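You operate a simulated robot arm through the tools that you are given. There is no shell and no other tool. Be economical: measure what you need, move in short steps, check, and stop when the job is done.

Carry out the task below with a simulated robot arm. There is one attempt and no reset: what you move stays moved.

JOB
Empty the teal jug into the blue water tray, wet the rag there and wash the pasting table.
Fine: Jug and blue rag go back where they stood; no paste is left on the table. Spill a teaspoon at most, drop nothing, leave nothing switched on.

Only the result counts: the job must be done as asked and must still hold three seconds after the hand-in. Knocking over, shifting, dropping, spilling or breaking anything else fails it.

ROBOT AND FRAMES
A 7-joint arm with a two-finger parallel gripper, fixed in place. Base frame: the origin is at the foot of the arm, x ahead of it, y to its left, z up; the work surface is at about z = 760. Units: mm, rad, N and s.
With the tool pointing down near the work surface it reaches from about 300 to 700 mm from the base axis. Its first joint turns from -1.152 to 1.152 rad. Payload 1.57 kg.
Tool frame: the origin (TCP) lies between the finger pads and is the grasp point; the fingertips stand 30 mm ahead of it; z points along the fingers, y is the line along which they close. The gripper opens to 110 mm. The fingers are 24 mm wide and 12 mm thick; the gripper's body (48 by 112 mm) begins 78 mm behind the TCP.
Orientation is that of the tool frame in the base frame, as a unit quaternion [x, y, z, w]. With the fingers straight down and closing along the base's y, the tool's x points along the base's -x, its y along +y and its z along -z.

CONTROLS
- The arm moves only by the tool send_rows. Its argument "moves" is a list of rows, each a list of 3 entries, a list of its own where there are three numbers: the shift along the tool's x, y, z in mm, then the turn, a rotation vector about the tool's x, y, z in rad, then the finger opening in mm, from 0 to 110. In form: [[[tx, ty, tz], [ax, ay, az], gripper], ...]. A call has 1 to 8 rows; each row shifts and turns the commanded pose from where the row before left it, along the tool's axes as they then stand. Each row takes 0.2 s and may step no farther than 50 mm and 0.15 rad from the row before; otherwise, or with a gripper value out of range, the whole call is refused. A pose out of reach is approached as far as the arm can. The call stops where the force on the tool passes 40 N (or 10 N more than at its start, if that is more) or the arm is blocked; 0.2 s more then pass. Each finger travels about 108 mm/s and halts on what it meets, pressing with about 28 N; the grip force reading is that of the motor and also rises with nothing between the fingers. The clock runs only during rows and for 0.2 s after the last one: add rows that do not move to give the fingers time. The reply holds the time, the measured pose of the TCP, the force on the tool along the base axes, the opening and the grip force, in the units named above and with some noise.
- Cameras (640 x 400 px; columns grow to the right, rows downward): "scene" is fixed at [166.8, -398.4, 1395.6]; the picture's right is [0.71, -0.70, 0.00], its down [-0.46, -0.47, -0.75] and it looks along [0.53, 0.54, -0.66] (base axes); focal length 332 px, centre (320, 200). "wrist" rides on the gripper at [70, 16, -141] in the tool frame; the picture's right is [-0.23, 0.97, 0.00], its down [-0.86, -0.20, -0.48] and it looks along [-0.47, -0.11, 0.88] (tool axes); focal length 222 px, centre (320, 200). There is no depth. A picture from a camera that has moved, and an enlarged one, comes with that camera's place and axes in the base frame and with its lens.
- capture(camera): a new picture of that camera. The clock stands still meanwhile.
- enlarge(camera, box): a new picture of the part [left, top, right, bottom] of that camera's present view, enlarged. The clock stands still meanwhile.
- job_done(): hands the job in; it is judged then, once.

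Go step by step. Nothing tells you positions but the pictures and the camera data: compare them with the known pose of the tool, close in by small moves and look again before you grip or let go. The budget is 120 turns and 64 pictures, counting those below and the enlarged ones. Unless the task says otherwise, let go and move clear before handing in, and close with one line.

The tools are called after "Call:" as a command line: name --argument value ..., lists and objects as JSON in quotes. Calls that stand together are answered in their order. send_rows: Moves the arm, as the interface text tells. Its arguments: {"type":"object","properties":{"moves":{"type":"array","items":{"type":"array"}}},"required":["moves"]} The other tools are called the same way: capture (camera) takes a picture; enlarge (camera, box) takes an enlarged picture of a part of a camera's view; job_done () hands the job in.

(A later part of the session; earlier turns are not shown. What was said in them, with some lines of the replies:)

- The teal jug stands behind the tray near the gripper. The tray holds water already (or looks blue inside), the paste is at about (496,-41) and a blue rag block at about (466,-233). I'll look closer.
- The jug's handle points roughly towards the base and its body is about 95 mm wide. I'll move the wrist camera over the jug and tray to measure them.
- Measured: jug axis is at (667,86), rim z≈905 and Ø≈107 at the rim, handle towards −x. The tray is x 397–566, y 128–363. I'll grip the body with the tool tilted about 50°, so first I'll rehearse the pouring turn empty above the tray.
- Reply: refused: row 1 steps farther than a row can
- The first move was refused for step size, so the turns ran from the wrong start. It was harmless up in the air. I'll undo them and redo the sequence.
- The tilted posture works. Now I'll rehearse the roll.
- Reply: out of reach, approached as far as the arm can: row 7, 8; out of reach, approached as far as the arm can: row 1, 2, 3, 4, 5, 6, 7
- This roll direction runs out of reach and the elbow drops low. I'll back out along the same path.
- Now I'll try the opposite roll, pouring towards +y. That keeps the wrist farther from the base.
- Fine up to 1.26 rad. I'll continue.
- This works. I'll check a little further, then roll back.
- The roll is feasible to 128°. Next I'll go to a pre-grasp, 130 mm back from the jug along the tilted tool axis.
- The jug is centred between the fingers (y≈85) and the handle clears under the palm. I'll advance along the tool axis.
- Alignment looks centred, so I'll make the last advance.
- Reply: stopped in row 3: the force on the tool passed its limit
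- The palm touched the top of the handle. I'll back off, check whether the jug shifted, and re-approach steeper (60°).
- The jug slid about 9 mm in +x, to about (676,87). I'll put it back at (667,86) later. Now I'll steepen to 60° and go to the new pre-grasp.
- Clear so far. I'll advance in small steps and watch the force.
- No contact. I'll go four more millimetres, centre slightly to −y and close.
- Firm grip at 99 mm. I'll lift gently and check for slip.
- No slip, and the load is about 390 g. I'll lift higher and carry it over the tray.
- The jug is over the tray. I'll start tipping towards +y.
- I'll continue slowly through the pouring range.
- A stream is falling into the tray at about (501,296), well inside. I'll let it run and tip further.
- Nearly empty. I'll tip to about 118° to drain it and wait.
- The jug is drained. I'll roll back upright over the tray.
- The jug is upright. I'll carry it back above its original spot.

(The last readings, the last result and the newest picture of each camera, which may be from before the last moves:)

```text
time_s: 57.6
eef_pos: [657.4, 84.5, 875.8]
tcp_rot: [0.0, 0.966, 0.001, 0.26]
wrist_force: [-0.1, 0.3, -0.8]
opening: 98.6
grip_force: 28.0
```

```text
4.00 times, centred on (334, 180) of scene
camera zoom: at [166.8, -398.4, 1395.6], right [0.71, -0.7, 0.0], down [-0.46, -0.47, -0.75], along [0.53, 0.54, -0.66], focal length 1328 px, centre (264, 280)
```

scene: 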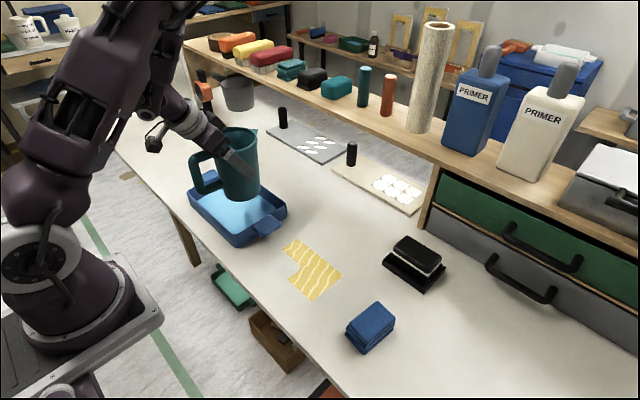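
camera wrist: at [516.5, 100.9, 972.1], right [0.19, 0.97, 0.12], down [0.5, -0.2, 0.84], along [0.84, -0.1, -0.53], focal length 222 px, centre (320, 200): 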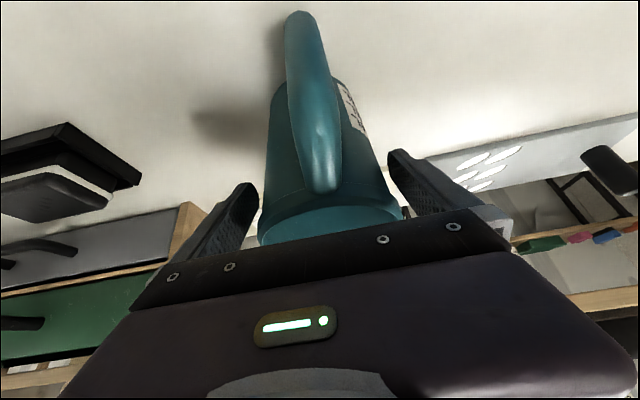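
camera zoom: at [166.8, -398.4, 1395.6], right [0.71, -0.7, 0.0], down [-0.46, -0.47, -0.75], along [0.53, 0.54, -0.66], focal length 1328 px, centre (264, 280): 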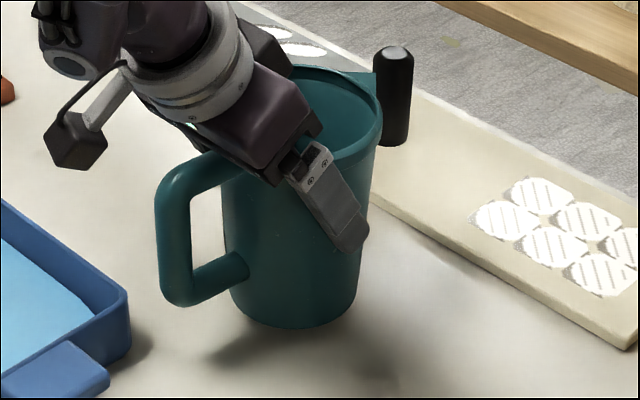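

Base is about 17 mm up. I'll trim about 4 mm towards −x and lower slowly to contact.

Call:
send_rows --moves '[[[3.5, -1, -2], [0, 0, 0], 80], [[5, 0, 8.7], [0, 0, 0], 80], [[1.5, 0, 2.6], [0, 0, 0], 80]]'

Call:
send_rows --moves '[[[1, 0, 1.7], [0, 0, 0], 80], [[0, 0, 0], [0, 0, 0], 80]]'

Call:
send_rows --moves '[[[0.5, 0, 0.9], [0, 0, 0], 80], [[0, 0, 0], [0, 0, 0], 80]]'

Call:
enlarge --camera "scene" --box '[270, 130, 398, 230]'

```text
time_s: 58.4
eef_pos: [653.8, 82.6, 861.4]
tcp_rot: [0.0, 0.966, 0.002, 0.259]
wrist_force: [-0.1, -0.4, -1.2]
opening: 98.7
grip_force: 28.2
```

```text
time_s: 59.0
eef_pos: [653.6, 82.9, 862.2]
tcp_rot: [0.0, 0.965, 0.001, 0.26]
wrist_force: [-1.5, -1.5, 8.3]
opening: 98.8
grip_force: 27.7
```

```text
time_s: 59.6
eef_pos: [653.7, 83.7, 859.2]
tcp_rot: [0.0, 0.965, 0.003, 0.261]
wrist_force: [-0.3, 3.0, 15.4]
opening: 98.8
grip_force: 28.1
```

```text
4.00 times, centred on (334, 180) of scene
camera zoom: at [166.5, -398.4, 1395.7], right [0.71, -0.7, 0.0], down [-0.46, -0.47, -0.75], along [0.53, 0.54, -0.66], focal length 1328 px, centre (264, 280)
```

zoom: 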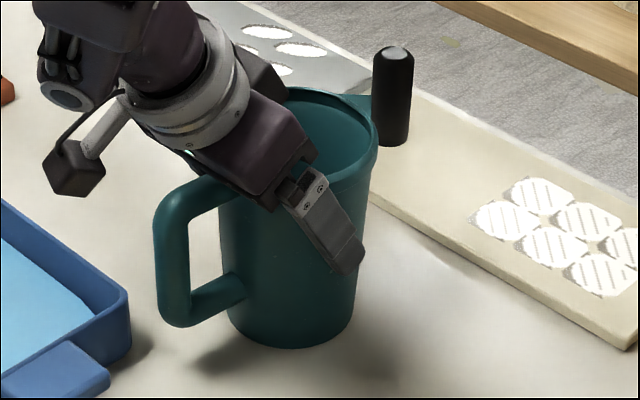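

The jug is on the table at its original spot. I'll release slowly and retreat along the tool axis.

Call:
send_rows --moves '[[[-0.5, 0, -0.9], [0, 0, 0], 80], [[0, 0, 0], [0, 0, 0], 97], [[0, 0, 0], [0, 0, 0], 100], [[0, 0, 0], [0, 0, 0], 104], [[0, 0, 0], [0, 0, 0], 110], [[0, 0, 0], [0, 0, 0], 110]]'

Call:
enlarge --camera "wrist" --box '[180, 100, 480, 290]'

```text
time_s: 61.0
eef_pos: [655.1, 81.5, 860.5]
tcp_rot: [0.0, 0.966, 0.002, 0.259]
wrist_force: [0.1, -0.5, 0.3]
opening: 109.8
grip_force: 0.0
```

```text
2.11 times, centred on (330, 195) of wrist
camera zoom: at [521.6, 98.8, 946.9], right [0.19, 0.97, 0.12], down [0.5, -0.2, 0.84], along [0.84, -0.11, -0.53], focal length 468 px, centre (299, 210)
```

zoom: 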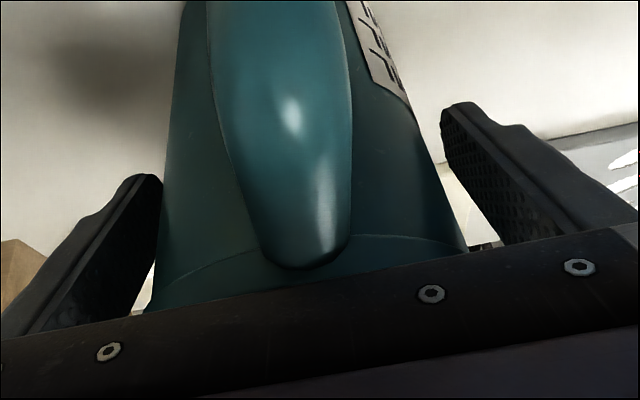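

Both fingers are free. I'll retreat and straighten the tool.

Call:
send_rows --moves '[[[0, 0, -30], [0, 0, 0], 110], [[0, 0, -35], [0, 0, 0], 110], [[0, 0, -35], [0, 0, 0], 110], [[0, 0, -40], [0, 0, 0], 110], [[0, 0, 0], [0, 0.131, 0], 110], [[0, 0, 0], [0, 0.131, 0], 110], [[0, 0, 0], [0, 0.131, 0], 110], [[0, 0, 0], [0, 0.131, 0], 110]]'

Call:
send_rows --moves '[[[28, -37, 0], [0, 0, 0], 110], [[28, -37, 0], [0, 0, 0], 110], [[28, -37, 0], [0, 0, 0], 110], [[28, -37, 0], [0, 0, 0], 110], [[28, -37, 0], [0, 0, 0], 110], [[28, -37, 0], [0, 0, 0], 110]]'

Call:
capture --camera "wrist"

Call:
capture --camera "scene"

```text
time_s: 62.8
eef_pos: [582.2, 82.7, 980.8]
tcp_rot: [-0.001, 1.0, 0.002, 0.0]
wrist_force: [-0.4, 0.0, -0.1]
opening: 109.8
grip_force: 0.0
```

```text
time_s: 64.2
eef_pos: [416.5, -141.8, 980.7]
tcp_rot: [-0.001, 1.0, 0.002, 0.0]
wrist_force: [-0.2, -0.6, 0.6]
opening: 109.8
grip_force: 0.1
```

```text
28 pictures are left
camera wrist: at [345.1, -126.2, 1121.9], right [0.22, 0.97, 0.0], down [0.85, -0.2, 0.48], along [0.47, -0.1, -0.88], focal length 222 px, centre (320, 200)
```

wrist: 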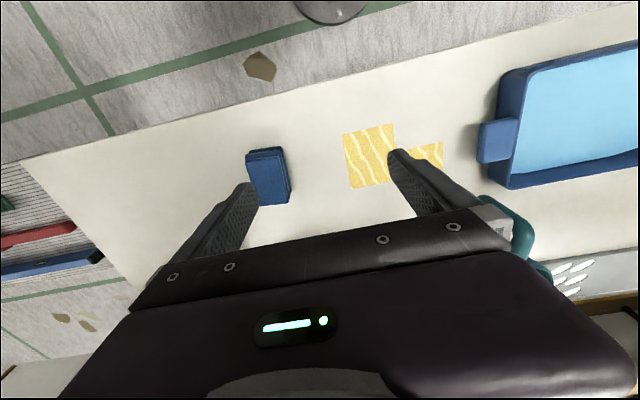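

```text
27 pictures are left
```

scene: 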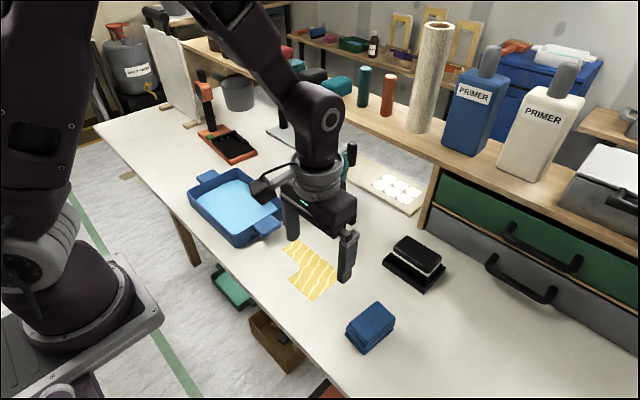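

I'll measure the rag closely.

Call:
enlarge --camera "wrist" --box '[220, 120, 460, 220]'

Call:
enlarge --camera "scene" --box '[330, 280, 410, 360]'

```text
2.67 times, centred on (340, 170) of wrist
camera zoom: at [345.1, -126.2, 1121.9], right [0.22, 0.97, 0.0], down [0.85, -0.2, 0.48], along [0.47, -0.1, -0.88], focal length 592 px, centre (267, 280)
```

zoom: 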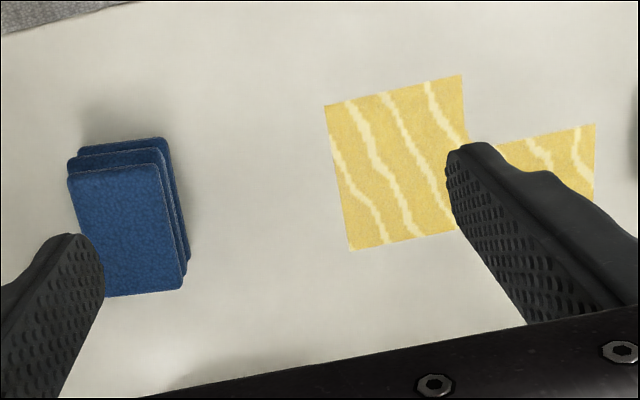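

```text
5.00 times, centred on (370, 320) of scene
camera zoom: at [166.8, -398.4, 1395.6], right [0.71, -0.7, 0.0], down [-0.46, -0.47, -0.75], along [0.53, 0.54, -0.66], focal length 1660 px, centre (70, -400)
```

zoom: 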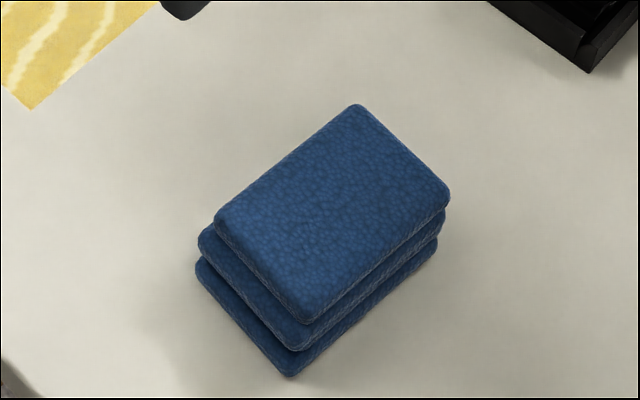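

The rag's top face is about 78×50 mm, centred at (469,−235), top z≈800, yawed about −4.5°. I'll move over it.

Call:
send_rows --moves '[[[-13.1, -23.3, 32], [0, 0, 0], 110], [[-13.1, -23.3, 32], [0, 0, 0], 110], [[-13.1, -23.3, 32], [0, 0, 0], 110], [[-13.1, -23.3, 32], [0, 0, 0], 110], [[0, 0, 0], [0, 0, 0.08], 110]]'

Call:
capture --camera "wrist"

Call:
enlarge --camera "scene" --box '[310, 240, 430, 360]'

```text
time_s: 65.4
eef_pos: [466.8, -233.0, 853.5]
tcp_rot: [0.039, 0.999, 0.002, 0.001]
wrist_force: [0.5, 0.2, 0.3]
opening: 110.1
grip_force: 0.0
```

```text
24 pictures are left
camera wrist: at [398.1, -212.5, 995.7], right [0.3, 0.95, 0.0], down [0.84, -0.27, 0.48], along [0.46, -0.14, -0.88], focal length 222 px, centre (320, 200)
```

wrist: 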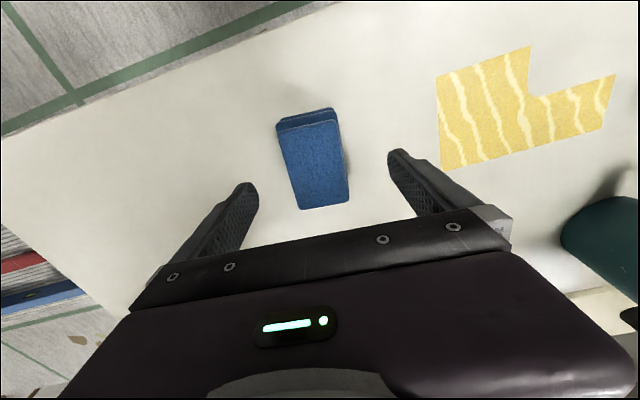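

```text
3.33 times, centred on (370, 300) of scene
camera zoom: at [166.8, -398.4, 1395.6], right [0.71, -0.7, 0.0], down [-0.46, -0.47, -0.75], along [0.53, 0.54, -0.66], focal length 1107 px, centre (153, -133)
```

zoom: 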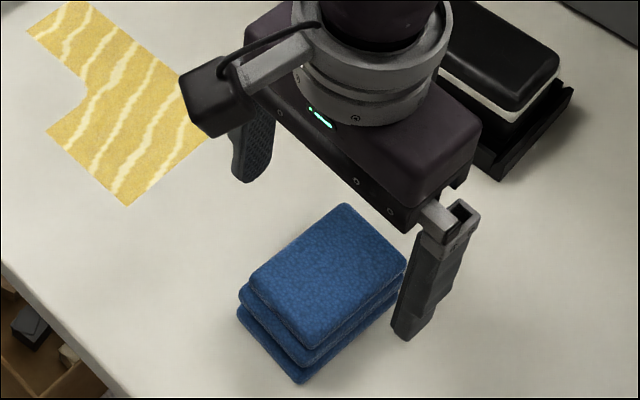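

Well aligned. I'll descend and grip.

Call:
send_rows --moves '[[[0, -2, 20], [0, 0, 0], 110], [[0, 0, 20], [0, 0, 0], 110], [[0, 0, 15], [0, 0, 0], 110]]'

Call:
enlarge --camera "scene" --box '[310, 240, 430, 360]'

```text
time_s: 66.2
eef_pos: [468.1, -237.0, 797.0]
tcp_rot: [0.039, 0.999, 0.002, 0.001]
wrist_force: [0.5, 0.7, 0.1]
opening: 109.8
grip_force: 0.2
```

```text
3.33 times, centred on (370, 300) of scene
camera zoom: at [166.8, -398.4, 1395.6], right [0.71, -0.7, 0.0], down [-0.46, -0.47, -0.75], along [0.53, 0.54, -0.66], focal length 1107 px, centre (153, -133)
```

zoom: 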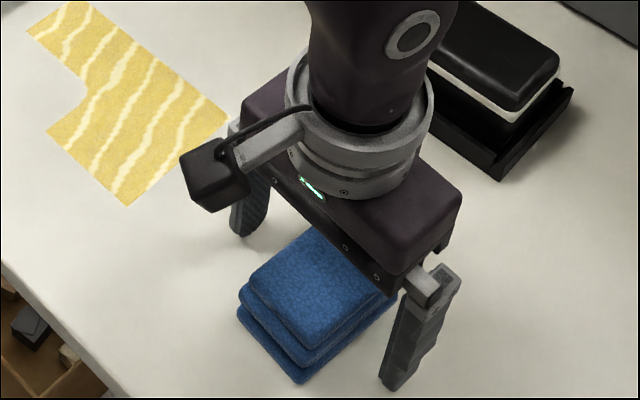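

Call:
send_rows --moves '[[[0, 0, 0], [0, 0, 0], 80], [[0, 0, 0], [0, 0, 0], 60], [[0, 0, 0], [0, 0, 0], 46], [[0, 0, 0], [0, 0, 0], 38], [[0, 0, 0], [0, 0, 0], 30], [[0, 0, 0], [0, 0, 0], 30]]'

Call:
send_rows --moves '[[[0, 0, -15], [0, 0, 0], 30], [[0, 0, -25], [0, 0, 0], 30], [[0, 0, -35], [0, 0, 0], 30], [[0, 0, -35], [0, 0, 0], 30]]'

Call:
enlarge --camera "scene" --box '[300, 200, 440, 350]'

```text
time_s: 67.6
eef_pos: [467.8, -234.9, 797.9]
tcp_rot: [0.039, 0.999, 0.002, 0.002]
wrist_force: [0.6, -0.7, -0.3]
opening: 55.1
grip_force: 28.0
```

```text
time_s: 68.6
eef_pos: [468.4, -235.8, 907.3]
tcp_rot: [0.038, 0.999, 0.002, 0.0]
wrist_force: [-0.5, -0.2, -0.6]
opening: 55.3
grip_force: 28.4
```

```text
2.67 times, centred on (370, 275) of scene
camera zoom: at [166.8, -398.4, 1395.6], right [0.71, -0.7, 0.0], down [-0.46, -0.47, -0.75], along [0.53, 0.54, -0.66], focal length 886 px, centre (187, 0)
```

zoom: 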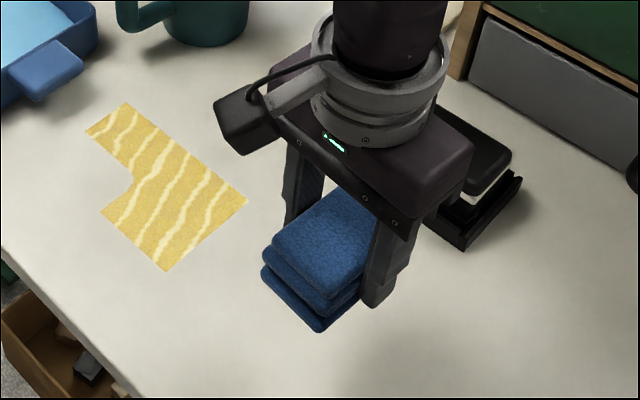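

The rag is held. I'll carry it to the tray.

Call:
send_rows --moves '[[[0, 0, 0], [0, 0, -0.08], 30], [[0, 20, 0], [0, 0, 0], 30], [[0, 35, 0], [0, 0, 0], 30], [[0, 45, 0], [0, 0, 0], 30], [[0, 45, 0], [0, 0, 0], 30], [[0, 45, 0], [0, 0, 0], 30], [[0, 45, 0], [0, 0, 0], 30], [[0, 45, 0], [0, 0, 0], 30]]'

Call:
send_rows --moves '[[[-3, 45, 0], [0, 0, 0], 30], [[-3, 45, 0], [0, 0, 0], 30], [[-3, 45, 0], [0, 0, 0], 30], [[-3, 37, 0], [0, 0, 0], 30], [[-2, 25, 0], [0, 0, 0], 30], [[0, 5, 0], [0, 0, 0], 30]]'

Call:
enlarge --camera "scene" --box '[150, 100, 310, 260]'

```text
time_s: 70.4
eef_pos: [466.7, 47.9, 910.3]
tcp_rot: [-0.001, 1.0, 0.002, 0.001]
wrist_force: [0.6, -0.1, -0.4]
opening: 55.4
grip_force: 28.2
```

```text
time_s: 71.8
eef_pos: [480.2, 248.2, 908.4]
tcp_rot: [0.0, 1.0, 0.001, 0.001]
wrist_force: [0.2, 0.4, -1.6]
opening: 55.3
grip_force: 28.2
```

```text
2.50 times, centred on (230, 180) of scene
camera zoom: at [166.8, -398.4, 1395.6], right [0.71, -0.7, 0.0], down [-0.46, -0.47, -0.75], along [0.53, 0.54, -0.66], focal length 830 px, centre (545, 250)
```

zoom: 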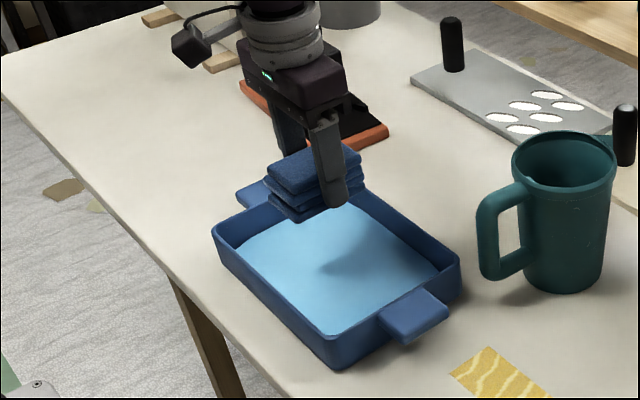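

I'll dip slowly.

Call:
send_rows --moves '[[[0, 0, 20], [0, 0, 0], 30], [[0, 0, 25], [0, 0, 0], 30], [[0, 0, 15], [0, 0, 0], 30], [[0, 0, 10], [0, 0, 0], 30], [[0, 0, 10], [0, 0, 0], 30], [[0, 0, 8], [0, 0, 0], 30], [[0, 0, 6], [0, 0, 0], 30], [[0, 0, 4], [0, 0, 0], 30]]'

Call:
send_rows --moves '[[[0, 0, 3], [0, 0, 0], 30], [[0, 0, 0], [0, 0, 0], 30], [[0, 0, 0], [0, 0, 0], 30], [[0, 0, 0], [0, 0, 0], 30], [[0, 0, 0], [0, 0, 0], 30], [[0, 0, 0], [0, 0, 0], 30]]'

Call:
enlarge --camera "scene" --box '[150, 100, 310, 260]'

```text
time_s: 73.6
eef_pos: [482.4, 247.6, 809.3]
tcp_rot: [-0.001, 1.0, 0.001, 0.001]
wrist_force: [0.1, -0.3, -0.6]
opening: 55.2
grip_force: 28.2
```

```text
time_s: 75.0
eef_pos: [481.7, 247.7, 806.9]
tcp_rot: [-0.001, 1.0, 0.002, 0.002]
wrist_force: [1.0, 0.3, -0.9]
opening: 55.3
grip_force: 27.8
```

```text
2.50 times, centred on (230, 180) of scene
camera zoom: at [166.8, -398.4, 1395.6], right [0.71, -0.7, 0.0], down [-0.46, -0.47, -0.75], along [0.53, 0.54, -0.66], focal length 830 px, centre (545, 250)
```

zoom: 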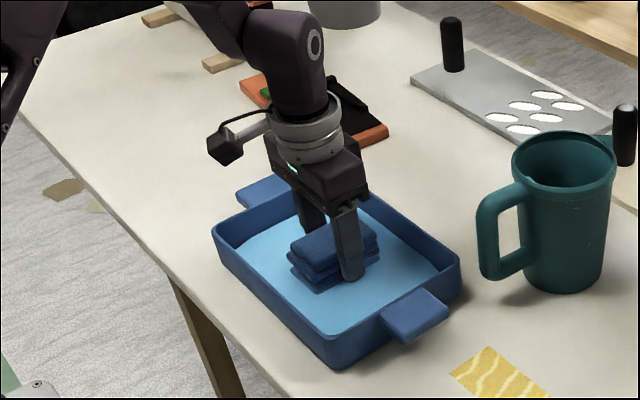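

The rag is soaked and darker. I'll lift slowly and let it drip off over the tray.

Call:
send_rows --moves '[[[0, 0, -5], [0, 0, 0], 30], [[0, 0, -10], [0, 0, 0], 30], [[0, 0, -15], [0, 0, 0], 30], [[0, 0, -15], [0, 0, 0], 30], [[0, 0, -15], [0, 0, 0], 30], [[0, 0, -15], [0, 0, 0], 30], [[0, 0, 0], [0, 0, 0], 30], [[0, 0, 0], [0, 0, 0], 30]]'

Call:
send_rows --moves '[[[0, 0, 0], [0, 0, 0], 30], [[0, 0, 0], [0, 0, 0], 30], [[0, 0, 0], [0, 0, 0], 30], [[0, 0, 0], [0, 0, 0], 30], [[0, 0, 0], [0, 0, 0], 30], [[0, 0, 0], [0, 0, 0], 30], [[0, 0, 0], [0, 0, 0], 30], [[0, 0, 0], [0, 0, 0], 30]]'

Call:
enlarge --camera "scene" --box '[150, 100, 310, 260]'

```text
time_s: 76.8
eef_pos: [481.2, 248.0, 883.1]
tcp_rot: [-0.001, 1.0, 0.003, 0.001]
wrist_force: [-0.2, 0.8, -1.2]
opening: 55.6
grip_force: 28.3
```

```text
time_s: 78.6
eef_pos: [480.9, 248.0, 883.7]
tcp_rot: [-0.001, 1.0, 0.001, 0.001]
wrist_force: [0.0, -0.1, -0.7]
opening: 55.2
grip_force: 28.0
```

```text
2.50 times, centred on (230, 180) of scene
camera zoom: at [166.8, -398.4, 1395.6], right [0.71, -0.7, 0.0], down [-0.46, -0.47, -0.75], along [0.53, 0.54, -0.66], focal length 830 px, centre (545, 250)
```

zoom: 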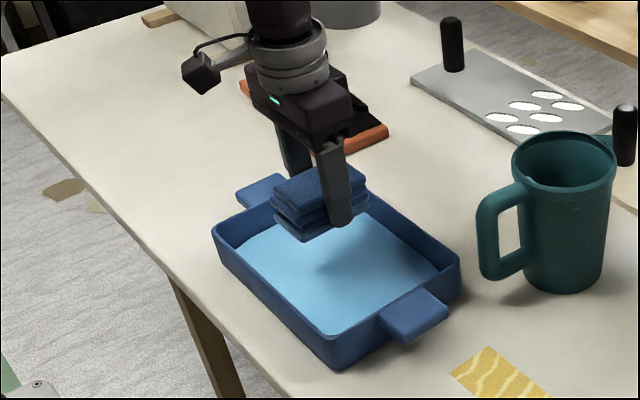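

No drips. I'll move over the near end of the paste at (505,30), keeping clear of the tray handle.

Call:
send_rows --moves '[[[-4.8, -25, 0], [0, 0, 0], 30], [[-4.8, -43, 0], [0, 0, 0], 30], [[-4.8, -43, 0], [0, 0, 0], 30], [[-4.8, -43, 0], [0, 0, 0], 30], [[-4.8, -43, 0], [0, 0, 0], 30], [[0, -19, 0], [0, 0, 0], 30], [[0, 0, 40], [0, 0, 0], 30], [[0, 0, 30], [0, 0, 0], 30]]'

Call:
send_rows --moves '[[[0, 0, 10], [0, 0, 0], 30], [[0, 0, 5], [0, 0, 0], 30], [[0, 0, 2], [0, 0, 0], 30]]'

```text
time_s: 80.4
eef_pos: [503.6, 31.7, 811.7]
tcp_rot: [-0.001, 1.0, 0.001, 0.001]
wrist_force: [0.1, -0.3, -0.1]
opening: 55.3
grip_force: 28.2
```

```text
time_s: 81.2
eef_pos: [505.6, 32.1, 796.9]
tcp_rot: [-0.001, 1.0, 0.002, 0.002]
wrist_force: [-5.4, 2.8, 32.3]
opening: 55.4
grip_force: 27.9
```

Contact is a bit firm, so I'll ease up 1 mm and stroke along −y.

Call:
send_rows --moves '[[[0, 0, -1.2], [0, 0, 0], 30], [[0, 0, 0], [0, 0, 0], 30]]'

Call:
send_rows --moves '[[[0, -10, 0], [0, 0, 0], 30], [[0, -16, 0], [0, 0, 0], 30], [[0, -16, 0], [0, 0, 0], 30], [[0, -16, 0], [0, 0, 0], 30], [[0, -16, 0], [0, 0, 0], 30], [[0, -16, 0], [0, 0, 0], 30], [[0, -16, 0], [0, 0, 0], 30], [[0, -16, 0], [0, 0, 0], 30]]'

Call:
enlarge --camera "scene" --box '[240, 200, 400, 320]'

```text
time_s: 81.8
eef_pos: [506.1, 30.3, 796.1]
tcp_rot: [0.0, 1.0, 0.001, 0.001]
wrist_force: [-2.5, 3.9, 8.5]
opening: 55.4
grip_force: 28.1
```

```text
time_s: 83.6
eef_pos: [506.6, -90.7, 796.2]
tcp_rot: [-0.001, 1.0, 0.003, 0.001]
wrist_force: [1.0, -0.3, -0.3]
opening: 55.2
grip_force: 28.2
```

```text
3.33 times, centred on (320, 260) of scene
camera zoom: at [166.8, -398.4, 1395.6], right [0.71, -0.7, 0.0], down [-0.46, -0.47, -0.75], along [0.53, 0.54, -0.66], focal length 1107 px, centre (320, 0)
```

zoom: 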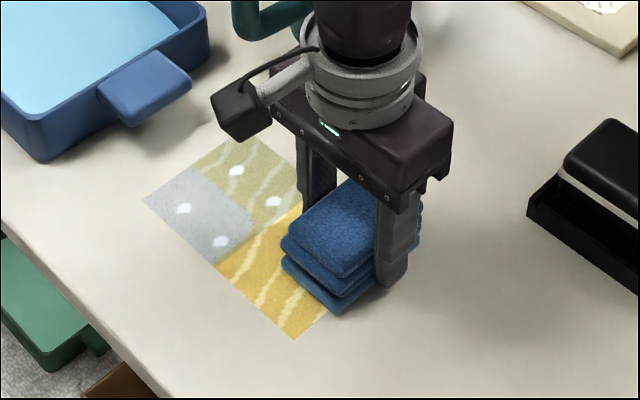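

The first half has been wetted and partly cleaned, but contact was lost later in the stroke. I'll press slightly more and keep stroking.

Call:
send_rows --moves '[[[0, 0, 1], [0, 0, 0], 30], [[0, 0, 0], [0, 0, 0], 30]]'

Call:
send_rows --moves '[[[0, 10, 0], [0, 0, 0], 30], [[0, 16, 0], [0, 0, 0], 30], [[0, 16, 0], [0, 0, 0], 30], [[0, 16, 0], [0, 0, 0], 30], [[0, 16, 0], [0, 0, 0], 30], [[0, 16, 0], [0, 0, 0], 30], [[0, 16, 0], [0, 0, 0], 30], [[0, 16, 0], [0, 0, 0], 30]]'

```text
time_s: 84.2
eef_pos: [507.2, -90.0, 796.1]
tcp_rot: [-0.001, 1.0, 0.002, 0.001]
wrist_force: [-5.0, 0.5, 24.1]
opening: 55.4
grip_force: 27.9
```

```text
time_s: 86.0
eef_pos: [503.9, 32.3, 795.2]
tcp_rot: [-0.001, 1.0, 0.003, 0.0]
wrist_force: [-0.4, -6.2, 11.2]
opening: 55.4
grip_force: 27.3
```

Contact held along the stroke. Next lane is x≈482.

Call:
send_rows --moves '[[[11, 0, 0], [0, 0, 0], 30], [[11, -2, 0], [0, 0, 0], 30], [[0, -20, 0], [0, 0, 0], 30], [[0, -20, 0], [0, 0, 0], 30], [[0, -20, 0], [0, 0, 0], 30], [[0, -20, 0], [0, 0, 0], 30], [[0, -20, 0], [0, 0, 0], 30], [[0, -20, 0], [0, 0, 0], 30]]'

Call:
send_rows --moves '[[[11, 0, 0], [0, 0, 0], 30], [[11, 0, 0], [0, 0, 0], 30], [[6, 0, 0], [0, 0, 0], 30], [[0, 20, 0], [0, 0, 0], 30], [[0, 20, 0], [0, 0, 0], 30], [[0, 20, 0], [0, 0, 0], 30], [[0, 20, 0], [0, 0, 0], 30]]'

Call:
enlarge --camera "scene" --box '[240, 200, 400, 320]'

```text
time_s: 87.8
eef_pos: [484.6, -90.0, 795.4]
tcp_rot: [-0.002, 1.0, 0.001, 0.001]
wrist_force: [-0.3, 4.5, 8.8]
opening: 55.2
grip_force: 28.5
```

```text
time_s: 89.4
eef_pos: [456.0, -9.9, 794.9]
tcp_rot: [-0.001, 1.0, 0.001, 0.002]
wrist_force: [-0.1, -4.8, 8.4]
opening: 55.2
grip_force: 28.5
```

```text
3.33 times, centred on (320, 260) of scene
camera zoom: at [166.7, -398.5, 1395.6], right [0.71, -0.7, 0.0], down [-0.46, -0.47, -0.75], along [0.53, 0.54, -0.66], focal length 1107 px, centre (320, 0)
```

zoom: 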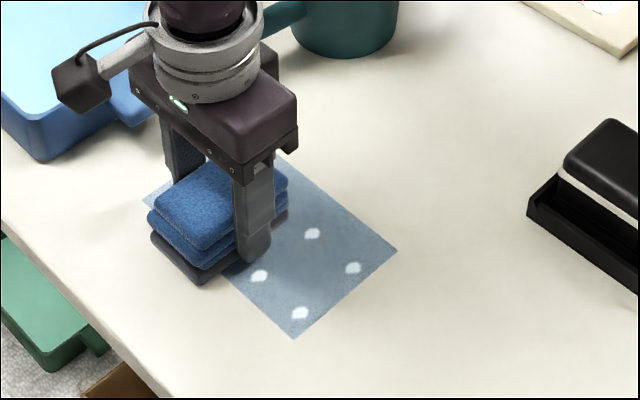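

The paste is gone in the visible part. I'll lift and move towards the rag's spot to inspect the whole patch.

Call:
send_rows --moves '[[[0, 0, -20], [0, 0, 0], 30], [[0, 0, -35], [0, 0, 0], 30], [[-2, -30, 0], [0, 0, 0], 30], [[-2, -40, 0], [0, 0, 0], 30], [[-2, -45, 0], [0, 0, 0], 30], [[-2, -45, 0], [0, 0, 0], 30], [[-2, -40, 0], [0, 0, 0], 30], [[-2, -26, 0], [0, 0, 0], 30]]'

Call:
enlarge --camera "scene" --box '[240, 210, 400, 330]'

```text
time_s: 91.2
eef_pos: [466.8, -237.1, 846.8]
tcp_rot: [-0.001, 1.0, 0.001, 0.001]
wrist_force: [-0.4, 0.3, -0.6]
opening: 55.2
grip_force: 28.4
```

```text
3.33 times, centred on (320, 270) of scene
camera zoom: at [166.8, -398.4, 1395.6], right [0.71, -0.7, 0.0], down [-0.46, -0.47, -0.75], along [0.53, 0.54, -0.66], focal length 1107 px, centre (320, -33)
```

zoom: 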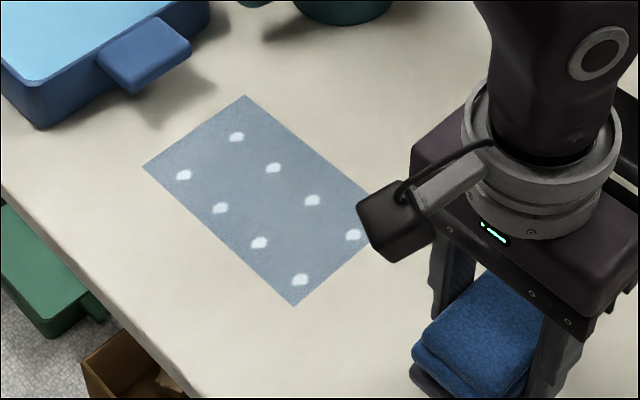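

No paste is visible, only a wet sheen. I'll set the rag back: yaw it as before and lower to just touching.

Call:
send_rows --moves '[[[-1, 1, 0], [0, 0, 0.08], 30], [[0, 0, 20], [0, 0, 0], 30], [[0, 0, 20], [0, 0, 0], 30], [[0, 0, 7], [0, 0, 0], 30], [[0, 0, 2], [0, 0, 0], 30], [[0, 0, 0], [0, 0, 0], 30]]'

Call:
enlarge --camera "scene" --box '[310, 240, 430, 360]'

```text
time_s: 92.6
eef_pos: [470.3, -235.2, 799.0]
tcp_rot: [0.04, 0.999, 0.002, 0.002]
wrist_force: [-0.1, 0.8, -0.7]
opening: 55.5
grip_force: 27.8
```

```text
3.33 times, centred on (370, 300) of scene
camera zoom: at [166.8, -398.4, 1395.6], right [0.71, -0.7, 0.0], down [-0.46, -0.47, -0.75], along [0.53, 0.54, -0.66], focal length 1107 px, centre (153, -133)
```

zoom: 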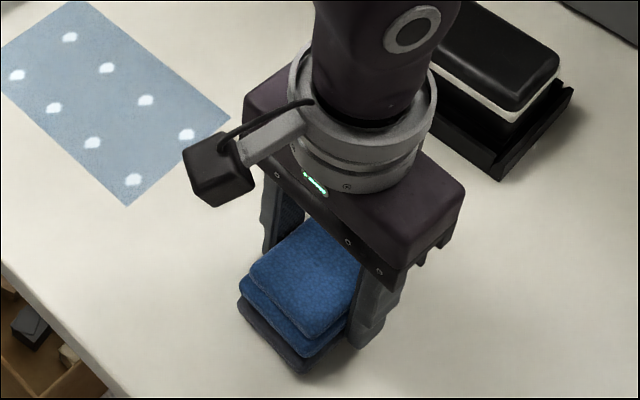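

Position matches within a couple of millimetres. I'll lower the last bit and release.

Call:
send_rows --moves '[[[2, 0, 1.5], [0, 0, 0], 30], [[0, 0, 0.8], [0, 0, 0], 30], [[0, 0, 0], [0, 0, 0], 30]]'

```text
time_s: 93.4
eef_pos: [468.2, -236.1, 797.2]
tcp_rot: [0.039, 0.999, 0.002, 0.001]
wrist_force: [-0.2, 0.8, -0.5]
opening: 55.2
grip_force: 28.5
```

Call:
send_rows --moves '[[[0, 0, 0.8], [0, 0, 0], 30], [[0, 0, 0], [0, 0, 0], 30]]'

```text
time_s: 94.0
eef_pos: [468.0, -234.5, 795.7]
tcp_rot: [0.039, 0.999, 0.001, 0.0]
wrist_force: [1.1, -0.3, -0.1]
opening: 55.3
grip_force: 27.7
```

Call:
send_rows --moves '[[[0, 0, 0.8], [0, 0, 0], 30], [[0, 0, 0], [0, 0, 0], 30]]'

```text
time_s: 94.6
eef_pos: [466.8, -234.2, 795.8]
tcp_rot: [0.039, 0.999, 0.002, 0.001]
wrist_force: [0.2, 0.5, -1.4]
opening: 55.2
grip_force: 27.9
```

Still hanging just above the table, so I'll go down another millimetre.

Call:
send_rows --moves '[[[0, 0, 0.8], [0, 0, 0], 30], [[0, 0, 0], [0, 0, 0], 30]]'

```text
time_s: 95.2
eef_pos: [466.6, -235.7, 795.6]
tcp_rot: [0.038, 0.999, 0.002, 0.001]
wrist_force: [-0.9, 0.4, 4.8]
opening: 55.2
grip_force: 27.8
```

The rag is touching the table. I'll open and rise.

Call:
send_rows --moves '[[[0, 0, 0], [0, 0, 0], 60], [[0, 0, 0], [0, 0, 0], 75], [[0, 0, 0], [0, 0, 0], 95], [[0, 0, 0], [0, 0, 0], 110], [[0, 0, 0], [0, 0, 0], 110]]'

Call:
send_rows --moves '[[[0, 0, -25], [0, 0, 0], 110], [[0, 0, -45], [0, 0, 0], 110], [[0, 0, -45], [0, 0, 0], 110], [[0, 0, -45], [0, 0, 0], 110], [[45, 0, -20], [0, 0, 0], 110], [[45, 0, -20], [0, 0, 0], 110]]'

Call:
capture --camera "scene"

Call:
enlarge --camera "scene" --box '[260, 220, 460, 345]'

Call:
enlarge --camera "scene" --box '[170, 120, 370, 245]'

```text
time_s: 96.4
eef_pos: [467.0, -235.0, 795.0]
tcp_rot: [0.039, 0.999, 0.003, 0.001]
wrist_force: [0.0, -0.2, 0.1]
opening: 110.1
grip_force: 0.1
```

```text
time_s: 97.8
eef_pos: [379.6, -229.0, 994.9]
tcp_rot: [0.039, 0.999, 0.003, 0.0]
wrist_force: [0.1, 0.4, -0.5]
opening: 109.9
grip_force: 0.0
```

```text
13 pictures are left
```

scene: 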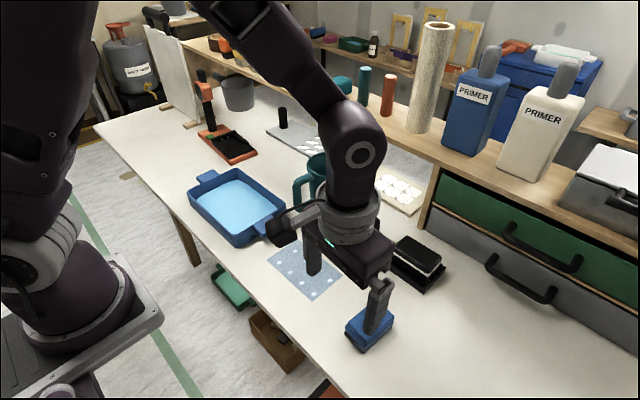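

```text
3.20 times, centred on (360, 282) of scene
camera zoom: at [166.8, -398.4, 1395.6], right [0.71, -0.7, 0.0], down [-0.46, -0.47, -0.75], along [0.53, 0.54, -0.66], focal length 1063 px, centre (192, -64)
```

zoom: 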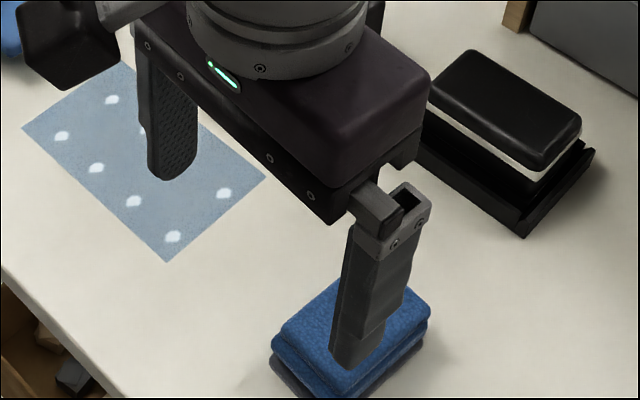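

```text
3.20 times, centred on (270, 182) of scene
camera zoom: at [166.8, -398.4, 1395.6], right [0.71, -0.7, 0.0], down [-0.46, -0.47, -0.75], along [0.53, 0.54, -0.66], focal length 1063 px, centre (480, 256)
```

zoom: 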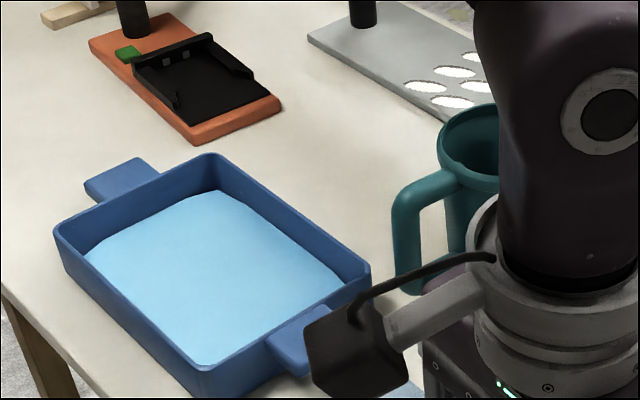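

Everything looks in place. I'll raise the arm clear for one last full check.

Call:
send_rows --moves '[[[0, 10, -45], [0, 0, 0], 110], [[0, 10, -45], [0, 0, 0], 110], [[0, 10, -45], [0, 0, 0], 110], [[0, 20, -45], [0, 0, 0], 110], [[0, 45, 0], [0, 0, 0], 110], [[0, 45, 0], [0, 0, 0], 110], [[0, 45, 0], [0, 0, 0], 110], [[0, 45, 0], [0, 0, 0], 110]]'

Call:
capture --camera "scene"

Call:
enlarge --camera "scene" --box '[220, 140, 420, 360]'

Call:
capture --camera "wrist"

```text
time_s: 99.6
eef_pos: [391.5, 0.1, 1174.9]
tcp_rot: [0.039, 0.999, 0.002, 0.001]
wrist_force: [-0.3, 0.0, -0.1]
opening: 110.1
grip_force: 0.0
```

```text
10 pictures are left
```

scene: 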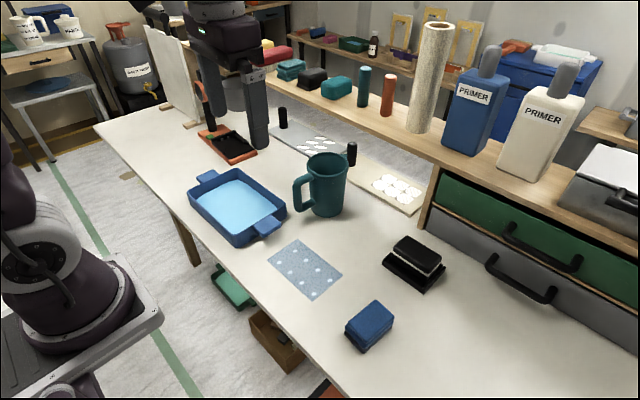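

```text
1.82 times, centred on (320, 250) of scene
camera zoom: at [166.8, -398.4, 1395.6], right [0.71, -0.7, 0.0], down [-0.46, -0.47, -0.75], along [0.53, 0.54, -0.66], focal length 604 px, centre (320, 109)
```

zoom: 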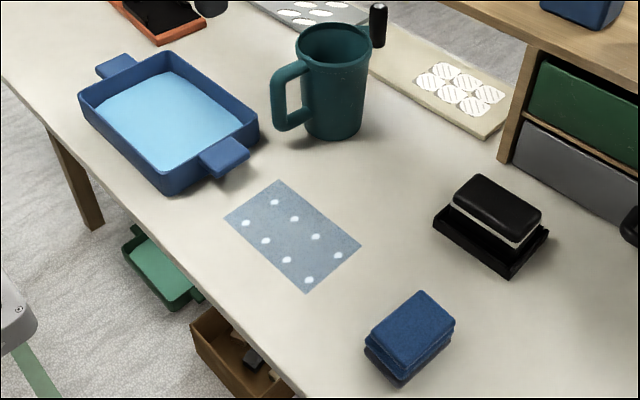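

```text
8 pictures are left
camera wrist: at [323.2, 21.8, 1315.8], right [0.3, 0.95, 0.0], down [0.84, -0.27, 0.48], along [0.46, -0.14, -0.88], focal length 222 px, centre (320, 200)
```

wrist: 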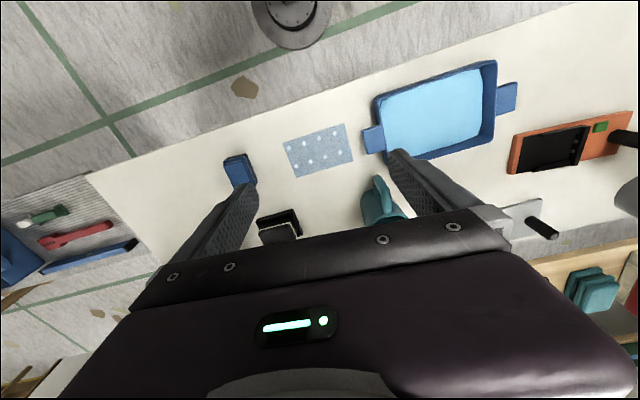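

The table is clear of paste with only a wet sheen left, the jug and rag are back on their spots, and the arm is clear. I'm handing in.

Call:
job_done

```text
The job is handed in.
```

I emptied the jug into the tray, wet the rag there and washed the paste off the table; both are back within a few millimetres of where they stood, and I saw no spills.
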